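You operate a simulated robot arm through the tools that you are given. There is no shell and no other tool. Be economical: measure what you need, move in short steps, check, and stop when the job is done.

The job below is to be done with a simulated robot arm. You get a single attempt, and the scene is never put back.

## Task
Stand the jug from the top of the filling bench beside the cream planter. It goes on the side that lies toward x +0.0, y +1.0 (a direction in the base frame), with about 3 cm between them.

It is judged by the outcome, as a careful person would: the job done as asked, and still so three seconds after it is handed in. It fails if anything else is knocked over, pushed out of place, dropped, spilled or broken.

## Robot
A 6-joint arm with a two-finger parallel gripper, fixed in place. Base frame: the origin is at the foot of the arm, x ahead of it, y to its left, z up; the work surface is at about z = 860. Readings come in mm, degrees, newtons and seconds.
With the tool pointing down near the work surface it reaches from about 240 to 640 mm from the base axis. Its first joint turns from -66.0 to 66.0 degrees. Payload 2.7 kg.
The tool frame sits at the grasp point between the pads (the TCP): z along the fingers, y along the line on which they close. The tips reach 23 mm beyond it. Largest opening 94 mm; finger width 38, thickness 10; the body of the gripper, 54 by 96 mm, starts 39 mm behind the TCP.
Orientation is told as [roll, pitch, yaw] about the base's x, y, z axes, in that order, counted from this pose: with the fingers straight down and closing along the base's y, the tool's x points along the base's -x, its y along +y and its z along -z.

## Interface
- The arm moves only by the tool arm_command. Its argument "series" is a list of rows, each an object (a shift or turn left out is 0, a gripper value left out holds the last) with "delta_pos": the shift along the base's x, y, z in mm, a list of three; "yaw": the turn about the base's z in degrees. In form: [{"delta_pos": [tx, ty, tz], "yaw": yaw}, ...]. A call has 1 to 10 rows; each row shifts and turns the commanded pose from where the row before left it. "gripper" is the gripper command, from -1 (fully open) to 1 (shut), values between in proportion, set as the call begins (left out, the last holds). Each row takes 0.2 s and may step no farther than 50 mm and 8.6 degrees from the row before; otherwise, or with a gripper value out of range, the whole call is refused. Where a pose cannot be reached the arm comes as near as it can. A force on the tool above 40 N (or 10 N above the force at the start of the call, whichever is more), or a blocked arm, ends the call early, and 0.2 s more pass. Each finger travels about 45 mm/s and halts on what it meets, pressing with about 25 N; the grip force reading is that of the motor and also rises with nothing between the fingers. The clock runs only during rows and for 0.2 s after the last one: add rows that do not move to give the fingers time. It gives the time, the measured TCP pose, the force on the tool (base axes), the opening and the grip force at its end, in the units of the frame above (readings bear some noise).
- Cameras (640 x 400 px; columns grow to the right, rows downward): "scene" is fixed at [62.9, -417.1, 1417]; the picture's right is [0.89, -0.45, 0.00], its down [-0.19, -0.38, -0.90] and it looks along [0.41, 0.81, -0.43] (base axes); focal length 328 px, centre (320, 200). "wrist" rides on the gripper at [-39, 0, -44] in the tool frame; the picture's right is [0.00, -1.00, 0.00], its down [0.97, 0.00, -0.24] and it looks along [0.24, 0.00, 0.97] (tool axes); focal length 218 px, centre (320, 200).
- snapshot(camera): a new picture of that camera. It takes no simulated time.
- measure_at(camera, pixels): for up to 12 pixels [column, row] of the newest picture of that camera ("zoom" is the newest enlarged one), the place [x, y, z] in the base frame of the surface seen there, good to about 2 mm. It takes no simulated time.
- zoom(camera, box): a new picture of the part [left, top, right, bottom] of that camera's present view, enlarged. It takes no simulated time.
- hand_in(): hands the job in; it is judged then, once.

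Work in short steps. Measure before you move; look again where a grasp or a placing could have gone wrong, and mend it. You have 60 turns and 26 pictures in all, those below and enlarged ones among them. Open the gripper and draw the arm clear of the work before you hand the job in, unless the task says otherwise; then end with one line.

The tools are called after "Call:" as name(argument=value, ...) on one line, values as JSON. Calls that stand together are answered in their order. arm_command: Moves the arm, as the interface text tells. Its arguments: {"type":"object","properties":{"series":{"type":"array","items":{"type":"object","properties":{"delta_pos":{"type":"array","items":{"type":"number"}},"yaw":{"type":"number"}}}},"gripper":{"type":"number"}},"required":["series"]} The other tools are called the same way: snapshot (camera) takes a picture; measure_at (camera, pixels) gives the place of the surface under pixels of a picture; zoom (camera, box) takes an enlarged picture of a part of a camera's view; hand_in () hands the job in.

At the start:

```text
time: 0.0
ee_pos: [257.6, 244.6, 1167.6]
orientation: [-0.1, -0.1, 0.1]
ft_force: [-1.0, 0.6, -0.1]
opening: 94.2
grasp_force: 0.1
```

scene: 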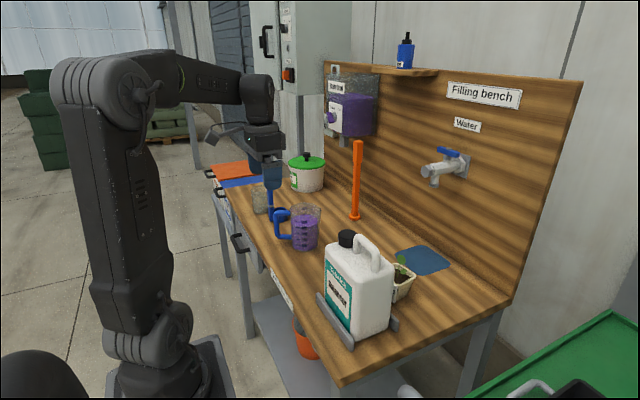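
wrist: 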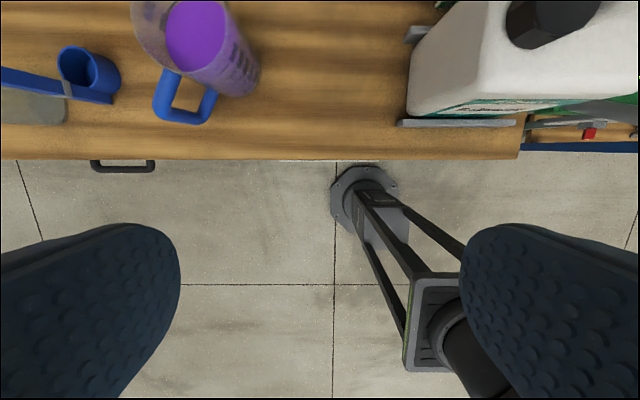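

The jug with purple liquid appears at (303,228) and the planter at about (403,285), partly hidden by the canister. I zoom in on both.

Call:
zoom(camera="scene", box=[310, 200, 470, 300])

Call:
zoom(camera="scene", box=[230, 150, 390, 250])

Call:
measure_at(camera="scene", pixels=[[304, 206], [291, 210], [320, 210], [305, 247], [281, 225], [400, 285], [405, 270], [412, 280], [345, 240], [380, 262], [355, 150], [354, 216]])

```text
4.00 times, centred on (390, 250) of scene
```

zoom: 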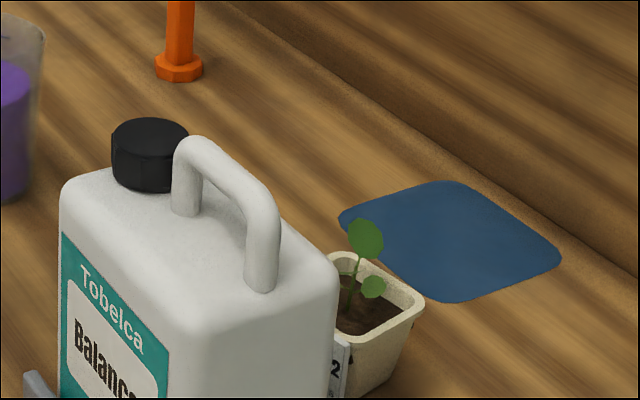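

```text
4.00 times, centred on (310, 200) of scene
```

zoom: 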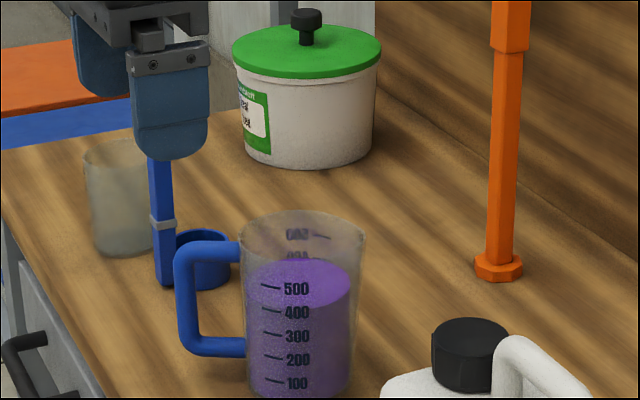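

```text
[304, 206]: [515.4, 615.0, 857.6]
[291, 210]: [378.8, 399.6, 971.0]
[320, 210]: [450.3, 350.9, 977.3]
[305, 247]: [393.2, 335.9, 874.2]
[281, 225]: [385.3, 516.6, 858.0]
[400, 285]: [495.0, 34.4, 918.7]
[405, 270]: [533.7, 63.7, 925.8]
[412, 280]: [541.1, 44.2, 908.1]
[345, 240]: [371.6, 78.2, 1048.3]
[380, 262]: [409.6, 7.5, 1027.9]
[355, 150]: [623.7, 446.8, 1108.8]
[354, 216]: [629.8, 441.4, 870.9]
```

The jug is around (415,375), rim near z=975, and has liquid in it. The planter is around (500–540, 50), behind the canister. I move high above the jug to look down at it.

Call:
arm_command(series=[{"delta_pos": [30, 35, 10]}, {"delta_pos": [30, 35, 10]}, {"delta_pos": [30, 35, 0]}, {"delta_pos": [30, 25, 0]}, {"delta_pos": [0, 0, 0]}], gripper=-1)

Call:
snapshot(camera="wrist")

```text
time: 1.2
ee_pos: [377.9, 375.9, 1187.2]
orientation: [-0.1, 0.1, 0.1]
ft_force: [0.2, -1.2, -0.2]
opening: 93.9
grasp_force: 0.1
```

```text
21 pictures are left
```

wrist: 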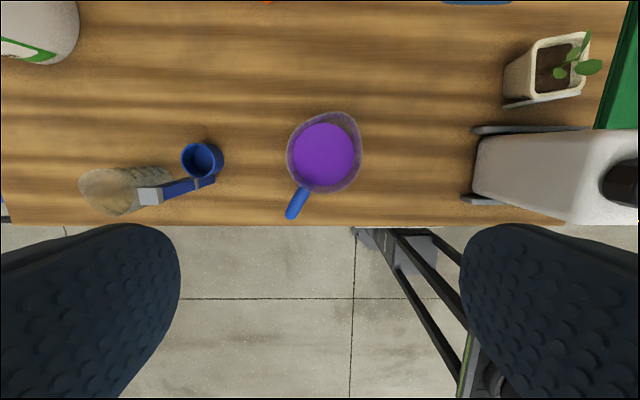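

The jug is seen from above: rim around (323,150), handle at (298,203), spout at upper right (350,118). I measure the rim, handle, planter and canister.

Call:
measure_at(camera="wrist", pixels=[[290, 150], [359, 160], [322, 190], [322, 115], [350, 117], [297, 205], [303, 195], [292, 215], [324, 153], [212, 150], [210, 180], [170, 190]])

Call:
measure_at(camera="wrist", pixels=[[505, 65], [505, 95], [538, 42], [536, 92], [583, 93], [580, 40], [505, 102], [480, 130], [480, 160], [475, 200], [597, 66], [470, 80]])

Call:
zoom(camera="wrist", box=[260, 95, 388, 225])

```text
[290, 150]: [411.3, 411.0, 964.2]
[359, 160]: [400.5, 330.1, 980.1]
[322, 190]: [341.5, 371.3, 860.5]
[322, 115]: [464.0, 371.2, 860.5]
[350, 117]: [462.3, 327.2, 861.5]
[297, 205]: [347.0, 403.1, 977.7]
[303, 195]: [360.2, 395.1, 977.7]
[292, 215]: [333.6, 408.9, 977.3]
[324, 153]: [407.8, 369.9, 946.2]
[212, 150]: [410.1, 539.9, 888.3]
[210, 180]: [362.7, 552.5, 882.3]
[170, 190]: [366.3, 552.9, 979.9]
```

```text
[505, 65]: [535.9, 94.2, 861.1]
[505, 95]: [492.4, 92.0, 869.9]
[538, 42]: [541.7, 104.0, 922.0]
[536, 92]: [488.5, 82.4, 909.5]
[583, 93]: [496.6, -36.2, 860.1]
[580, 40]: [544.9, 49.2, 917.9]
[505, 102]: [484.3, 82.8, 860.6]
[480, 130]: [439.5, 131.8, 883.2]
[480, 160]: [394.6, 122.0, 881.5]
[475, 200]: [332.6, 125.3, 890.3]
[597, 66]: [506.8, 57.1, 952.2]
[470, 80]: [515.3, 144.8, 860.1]
```

```text
3.08 times, centred on (324, 160) of wrist
```

zoom: 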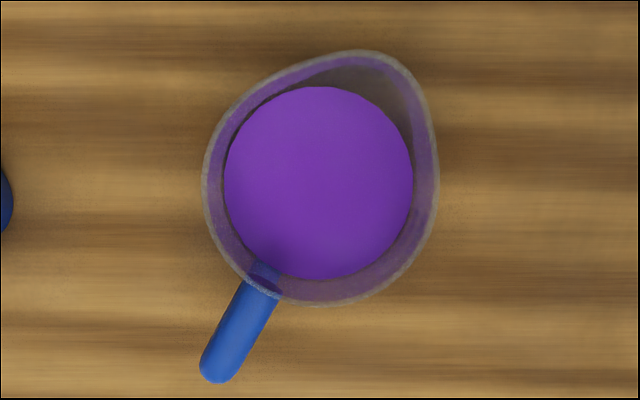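

The jug's rim is about 84 mm across at z≈978, with the handle toward (-0.88,+0.47). Before grasping, I go high over the target area for a clear measure of the planter.

Call:
arm_command(series=[{"delta_pos": [20, -40, 0]}, {"delta_pos": [20, -40, 0]}, {"delta_pos": [20, -40, 0]}, {"delta_pos": [20, -40, 0]}, {"delta_pos": [10, -40, 0]}, {"delta_pos": [0, -40, 0]}, {"delta_pos": [0, 0, 0]}])

Call:
snapshot(camera="wrist")

```text
time: 2.8
ee_pos: [466.7, 133.1, 1185.9]
orientation: [0.0, 0.0, -0.1]
ft_force: [-0.3, 0.3, -0.7]
opening: 94.1
grasp_force: 0.1
```

```text
19 pictures are left
```

wrist: 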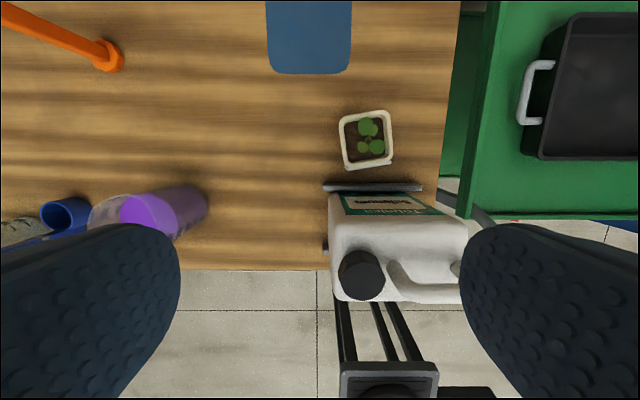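

The planter shows clearly at (340–395,110–170). I measure its rim, the canister tray, the mat and the clear spot to its left.

Call:
measure_at(camera="wrist", pixels=[[342, 119], [342, 140], [347, 166], [390, 113], [391, 158], [337, 150], [375, 130], [376, 147], [324, 186], [269, 70], [260, 140], [290, 140]])

Call:
zoom(camera="wrist", box=[310, 90, 438, 170])

```text
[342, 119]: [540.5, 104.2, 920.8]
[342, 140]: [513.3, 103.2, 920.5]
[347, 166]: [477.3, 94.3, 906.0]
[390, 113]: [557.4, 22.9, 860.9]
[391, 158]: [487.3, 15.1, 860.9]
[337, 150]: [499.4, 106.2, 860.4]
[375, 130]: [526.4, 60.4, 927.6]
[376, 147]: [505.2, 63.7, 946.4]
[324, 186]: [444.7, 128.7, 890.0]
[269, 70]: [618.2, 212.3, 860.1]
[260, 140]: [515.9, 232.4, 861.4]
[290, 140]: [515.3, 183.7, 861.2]
```

```text
5.00 times, centred on (374, 130) of wrist
```

zoom: 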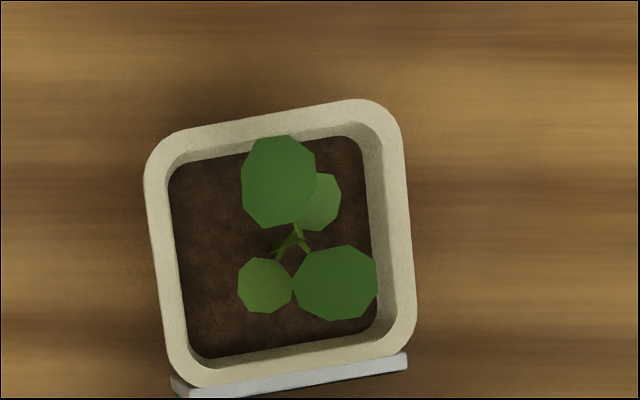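

The planter's left rim edge is at y≈105 near x=515, so the jug centre should end at about (515,177). I go back above the jug, turned -28° so the fingers close across the handle–spout line, and look closely.

Call:
arm_command(series=[{"delta_pos": [-10, 40, 0], "yaw": -7}, {"delta_pos": [-10, 40, 0], "yaw": -7}, {"delta_pos": [-10, 40, 0], "yaw": -7}, {"delta_pos": [-10, 40, 0], "yaw": -7}, {"delta_pos": [-10, 40, -20]}, {"delta_pos": [-10, 37, -30]}, {"delta_pos": [0, 0, -30]}, {"delta_pos": [0, 0, -25]}, {"delta_pos": [0, 0, 0]}])

Call:
snapshot(camera="wrist")

```text
time: 4.8
ee_pos: [407.3, 372.9, 1082.9]
orientation: [0.1, 0.0, -28.0]
ft_force: [-0.3, -0.1, -0.5]
opening: 94.2
grasp_force: 0.1
```

```text
17 pictures are left
```

wrist: 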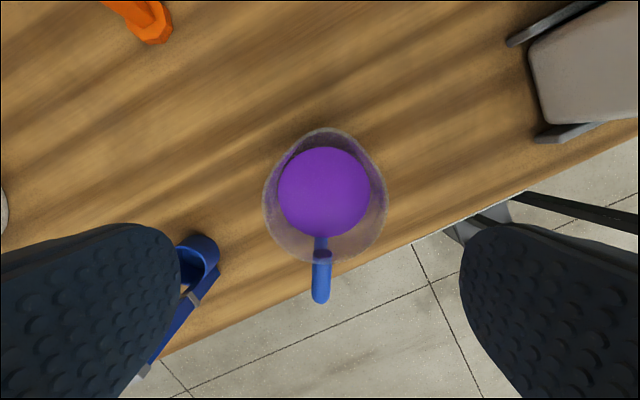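

The handle lines up vertically at column 321, and the rim spans columns 262–387, so it sits about 3 mm right of the tool. I zoom in to check the rim width against the 94 mm opening.

Call:
zoom(camera="wrist", box=[240, 125, 408, 230])

Call:
measure_at(camera="wrist", pixels=[[264, 203], [385, 203], [266, 215], [383, 215], [263, 195], [386, 195], [322, 258], [324, 130], [324, 192], [321, 280], [321, 300]])

```text
3.81 times, centred on (324, 178) of wrist
```

zoom: 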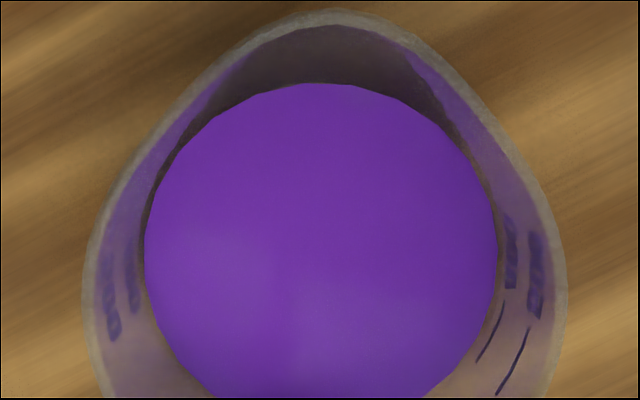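

```text
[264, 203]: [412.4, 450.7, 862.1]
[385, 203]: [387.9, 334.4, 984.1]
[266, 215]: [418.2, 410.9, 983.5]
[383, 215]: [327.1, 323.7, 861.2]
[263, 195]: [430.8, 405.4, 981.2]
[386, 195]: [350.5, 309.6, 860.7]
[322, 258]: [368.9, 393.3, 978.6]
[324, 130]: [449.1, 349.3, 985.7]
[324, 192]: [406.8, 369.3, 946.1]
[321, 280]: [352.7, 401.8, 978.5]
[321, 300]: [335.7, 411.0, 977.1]
```

The rim is about 86 mm wide at z≈984, its centre 3.5 mm toward tool -y, and the liquid is at 946. I correct sideways and descend to just above the rim.

Call:
arm_command(series=[{"delta_pos": [-1.6, -3.1, -20]}, {"delta_pos": [0, 0, -20]}, {"delta_pos": [0, 0, -20]}, {"delta_pos": [0, 0, -8]}, {"delta_pos": [0, 0, 0]}])

Call:
snapshot(camera="wrist")

Call:
zoom(camera="scene", box=[230, 150, 390, 250])

```text
time: 6.0
ee_pos: [406.5, 369.7, 1014.5]
orientation: [0.1, -0.1, -28.0]
ft_force: [0.2, -0.5, 0.5]
opening: 93.9
grasp_force: 0.1
```

```text
15 pictures are left
```

wrist: 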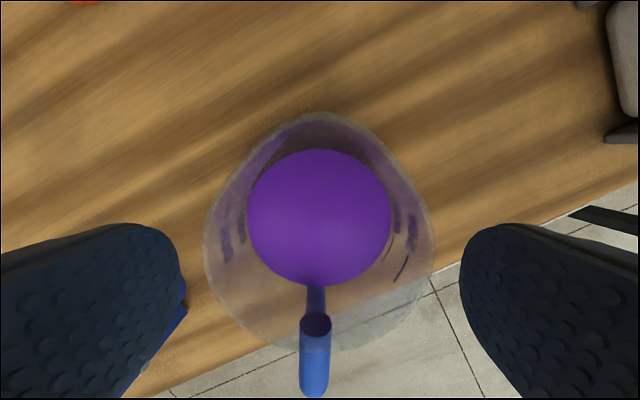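

```text
4.00 times, centred on (310, 200) of scene
```

zoom: 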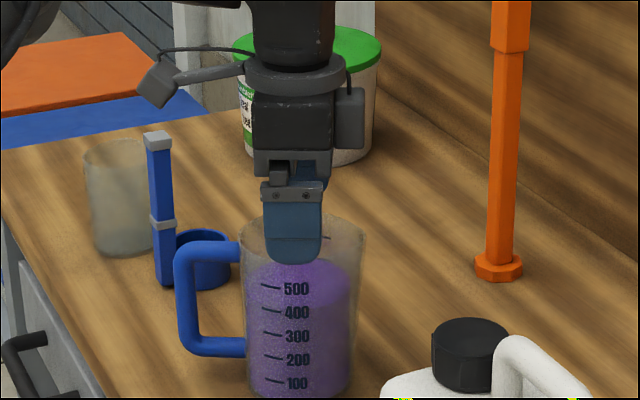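

The rim now spans columns 203–434, centred at 318.5 between the fingers. I descend slowly to z≈957.

Call:
arm_command(series=[{"delta_pos": [0, 0, -10]}, {"delta_pos": [0, 0, -10]}, {"delta_pos": [0, 0, -10]}, {"delta_pos": [0, 0, -10]}, {"delta_pos": [0, 0, -9]}, {"delta_pos": [0, 0, -8]}, {"delta_pos": [0, 0, 0]}])

Call:
zoom(camera="scene", box=[230, 150, 390, 250])

```text
time: 7.6
ee_pos: [405.4, 369.2, 957.5]
orientation: [0.1, -0.1, -28.0]
ft_force: [-0.5, 0.3, 0.4]
opening: 93.9
grasp_force: 0.1
```

```text
4.00 times, centred on (310, 200) of scene
```

zoom: 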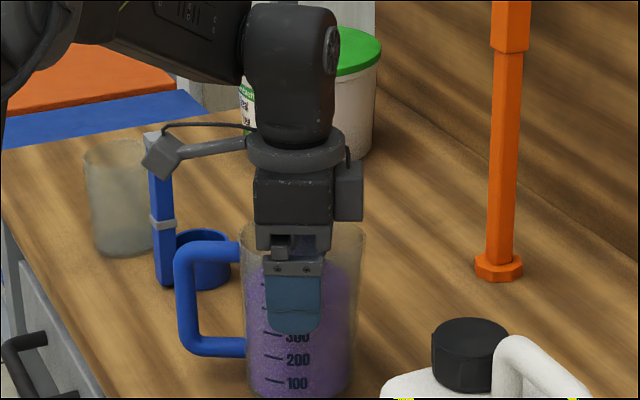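

No contact force, and the fingers straddle the jug. I close the gripper.

Call:
arm_command(series=[{"delta_pos": [0, 0, 0]}, {"delta_pos": [0, 0, 0]}, {"delta_pos": [0, 0, 0]}, {"delta_pos": [0, 0, 0]}], gripper=1)

```text
time: 8.6
ee_pos: [407.4, 369.4, 957.4]
orientation: [0.0, 0.0, -28.1]
ft_force: [-0.5, -1.9, -0.3]
opening: 87.4
grasp_force: 25.2
```

The grip is firm (25 N) at an opening of 87.4 mm. I lift slowly by 20 mm and check.

Call:
arm_command(series=[{"delta_pos": [0, 0, 2]}, {"delta_pos": [0, 0, 4]}, {"delta_pos": [0, 0, 5]}, {"delta_pos": [0, 0, 5]}, {"delta_pos": [0, 0, 3]}, {"delta_pos": [0, 0, 1]}, {"delta_pos": [0, 0, 0]}])

Call:
zoom(camera="scene", box=[230, 160, 390, 260])

```text
time: 10.2
ee_pos: [405.9, 369.0, 977.9]
orientation: [0.0, 0.0, -28.0]
ft_force: [0.4, 0.5, -5.9]
opening: 87.3
grasp_force: 25.1
```

```text
4.00 times, centred on (310, 210) of scene
```

zoom: 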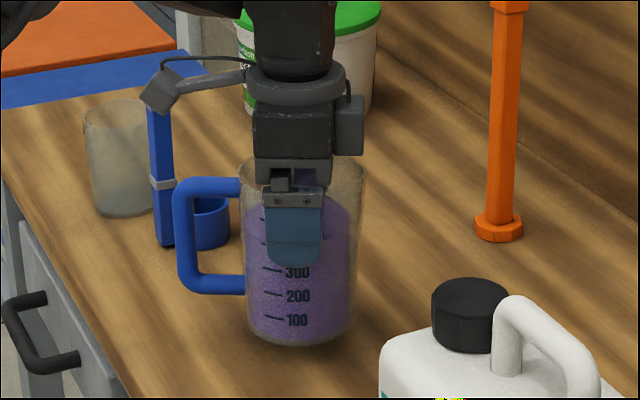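

The jug is off the bench, upright and held (about 6 N of load). I carry it gently toward the planter's +y side, ramping the speed up and down.

Call:
arm_command(series=[{"delta_pos": [2, -4, 1]}, {"delta_pos": [5, -8, 1]}, {"delta_pos": [7, -13, 1]}, {"delta_pos": [9, -16, 0]}, {"delta_pos": [9, -16, 0]}, {"delta_pos": [9, -16, 0]}, {"delta_pos": [9, -16, 0]}, {"delta_pos": [7, -12, 0]}, {"delta_pos": [5, -8, 0]}, {"delta_pos": [2, -4, 0]}])

Call:
arm_command(series=[{"delta_pos": [3, -4, 0]}, {"delta_pos": [7, -12, 0]}, {"delta_pos": [9, -15, 0]}, {"delta_pos": [9, -15, 0]}, {"delta_pos": [8, -13, 0]}, {"delta_pos": [5, -8, 0]}, {"delta_pos": [3, -5, 0]}, {"delta_pos": [0, 0, 0]}])

Call:
snapshot(camera="scene")

Call:
snapshot(camera="wrist")

```text
time: 12.4
ee_pos: [470.2, 256.9, 981.7]
orientation: [0.0, 0.1, -28.0]
ft_force: [-0.7, -0.1, -5.7]
opening: 87.1
grasp_force: 25.1
```

```text
time: 14.2
ee_pos: [513.9, 183.9, 980.7]
orientation: [0.0, 0.0, -28.0]
ft_force: [0.2, 0.7, -6.0]
opening: 87.4
grasp_force: 25.6
```

```text
11 pictures are left
```

scene: 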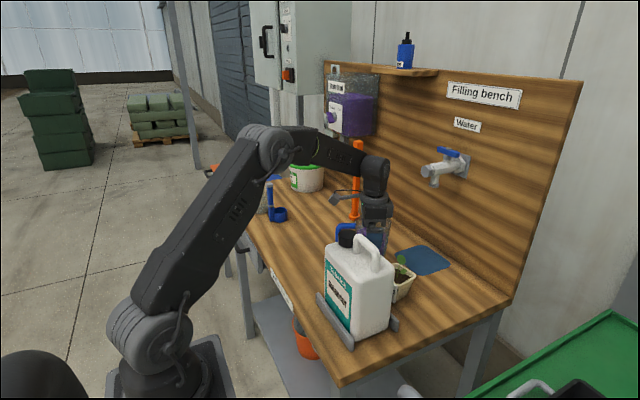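

```text
10 pictures are left
```

wrist: 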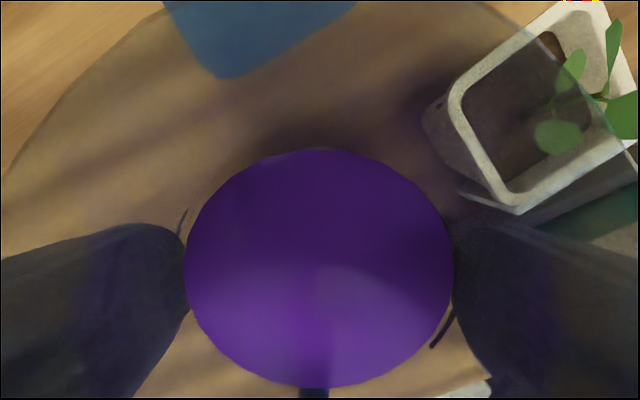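

The jug hangs beside the planter with the rim edge at about (452,95)–(510,210) in the wrist view. I measure to confirm the remaining sideways correction.

Call:
measure_at(camera="wrist", pixels=[[455, 95], [465, 130], [485, 175], [505, 203], [540, 40], [319, 152], [320, 270]])

Call:
zoom(camera="scene", box=[320, 180, 480, 280])

```text
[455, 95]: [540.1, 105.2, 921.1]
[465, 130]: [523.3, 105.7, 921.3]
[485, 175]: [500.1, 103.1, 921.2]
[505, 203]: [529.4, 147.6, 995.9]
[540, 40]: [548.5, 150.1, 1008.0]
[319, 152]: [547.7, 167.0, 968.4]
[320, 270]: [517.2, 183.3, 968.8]
```

```text
4.00 times, centred on (400, 230) of scene
```

zoom: 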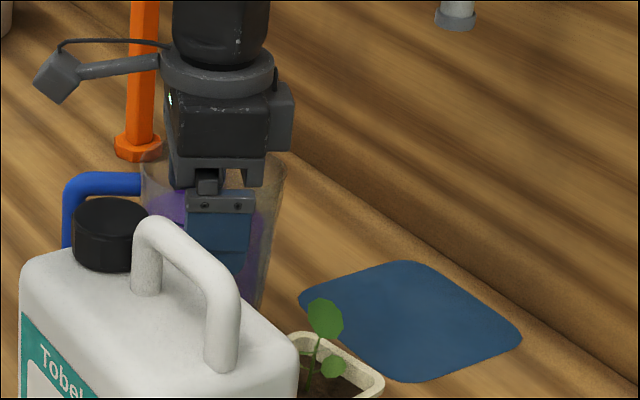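

The planter's edge is confirmed at y≈106. I shift 5 mm toward it and lower until the jug is near the bench, slowing down at the end.

Call:
arm_command(series=[{"delta_pos": [0, -2, -2]}, {"delta_pos": [1, -3, -4]}, {"delta_pos": [0, 0, -5]}, {"delta_pos": [0, 0, -5]}, {"delta_pos": [0, 0, -3]}, {"delta_pos": [0, 0, -2]}, {"delta_pos": [0, 0, -1]}, {"delta_pos": [0, 0, 0]}])

```text
time: 16.0
ee_pos: [515.5, 179.0, 958.4]
orientation: [0.0, 0.0, -28.0]
ft_force: [1.0, -0.3, -5.8]
opening: 87.1
grasp_force: 25.0
```

The load is still about 6 N, so the jug is still hanging. I lower in 0.5 mm steps until the load leaves.

Call:
arm_command(series=[{"delta_pos": [0, 0, -0.5]}, {"delta_pos": [0, 0, -0.5]}, {"delta_pos": [0, 0, 0]}])

```text
time: 16.8
ee_pos: [515.3, 179.6, 957.3]
orientation: [0.0, 0.0, -28.1]
ft_force: [-1.2, -2.3, -1.5]
opening: 87.4
grasp_force: 25.1
```

The load dropped to 1.5 N, so the jug is touching. I lower a touch more, then check.

Call:
arm_command(series=[{"delta_pos": [0, 0, -0.4]}, {"delta_pos": [0, 0, 0]}])

```text
time: 17.4
ee_pos: [516.2, 179.0, 956.9]
orientation: [0.1, -0.2, -28.0]
ft_force: [0.1, -1.1, 3.0]
opening: 87.3
grasp_force: 24.9
```

The force is now +3 N, so the jug rests on the bench. I open the gripper gradually.

Call:
arm_command(series=[{"delta_pos": [0, 0, 0]}, {"delta_pos": [0, 0, 0]}, {"delta_pos": [0, 0, 0]}], gripper=-1)

Call:
snapshot(camera="wrist")

```text
time: 18.2
ee_pos: [515.0, 179.4, 957.4]
orientation: [0.0, 0.0, -28.0]
ft_force: [-0.1, 1.1, 0.8]
opening: 94.0
grasp_force: 0.1
```

```text
8 pictures are left
```

wrist: 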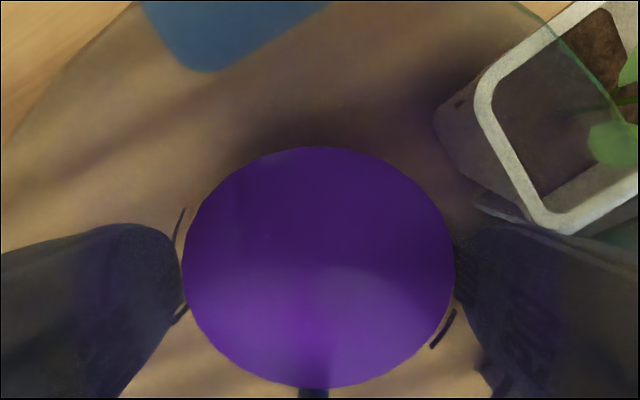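

The fingers are released on both sides and the jug is level. I rise straight up, slowly at first.

Call:
arm_command(series=[{"delta_pos": [0, 0, 5]}, {"delta_pos": [0, 0, 10]}, {"delta_pos": [0, 0, 10]}, {"delta_pos": [0, 0, 15]}, {"delta_pos": [0, 0, 20]}, {"delta_pos": [0, 0, 30]}, {"delta_pos": [0, 0, 40]}, {"delta_pos": [0, 0, 40]}, {"delta_pos": [0, 0, 40]}, {"delta_pos": [0, 0, 0]}])

Call:
snapshot(camera="wrist")

```text
time: 20.4
ee_pos: [514.9, 178.7, 1168.9]
orientation: [0.0, 0.1, -28.0]
ft_force: [-0.3, -0.4, 0.6]
opening: 94.3
grasp_force: 0.0
```

```text
7 pictures are left
```

wrist: 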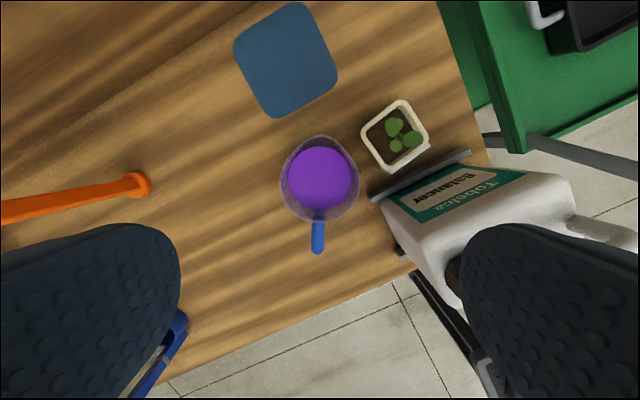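

The jug stands upright beside the planter and nothing else has moved. I verify the gap and draw the arm back.

Call:
measure_at(camera="wrist", pixels=[[355, 195], [353, 203], [348, 211], [363, 135], [371, 148], [320, 178], [318, 245]])

Call:
arm_command(series=[{"delta_pos": [-35, 10, 10], "yaw": 7}, {"delta_pos": [-35, 10, 0], "yaw": 7}, {"delta_pos": [-35, 10, 0], "yaw": 7}, {"delta_pos": [-35, 10, 0], "yaw": 7}, {"delta_pos": [-35, 10, 0]}, {"delta_pos": [-35, 10, 0]}, {"delta_pos": [-30, 5, 0]}, {"delta_pos": [0, 0, 0]}])

Call:
snapshot(camera="scene")

```text
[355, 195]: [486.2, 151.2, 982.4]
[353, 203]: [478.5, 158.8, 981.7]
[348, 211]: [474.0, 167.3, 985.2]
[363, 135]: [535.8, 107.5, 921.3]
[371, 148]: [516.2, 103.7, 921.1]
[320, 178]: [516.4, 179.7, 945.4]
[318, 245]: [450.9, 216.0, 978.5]
```

```text
time: 22.2
ee_pos: [274.4, 243.5, 1176.9]
orientation: [0.0, 0.0, 0.1]
ft_force: [-1.4, -0.3, -0.6]
opening: 94.0
grasp_force: 0.1
```

```text
6 pictures are left
```

scene: 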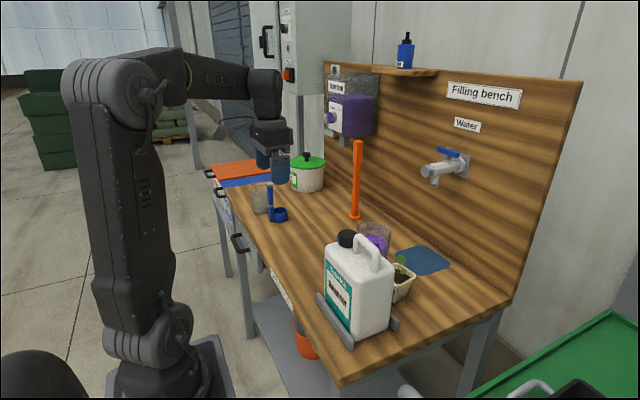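

The jug's centre is at about (515,179), so its wall is roughly 3 cm from the planter edge at y≈106. Everything else is in place and the arm is clear, so I hand in.

Call:
hand_in()

```text
The job is handed in.
```

The jug now stands upright on the planter's +y side with a gap of about 3 cm; I saw no spill, and nothing else appears to have moved.
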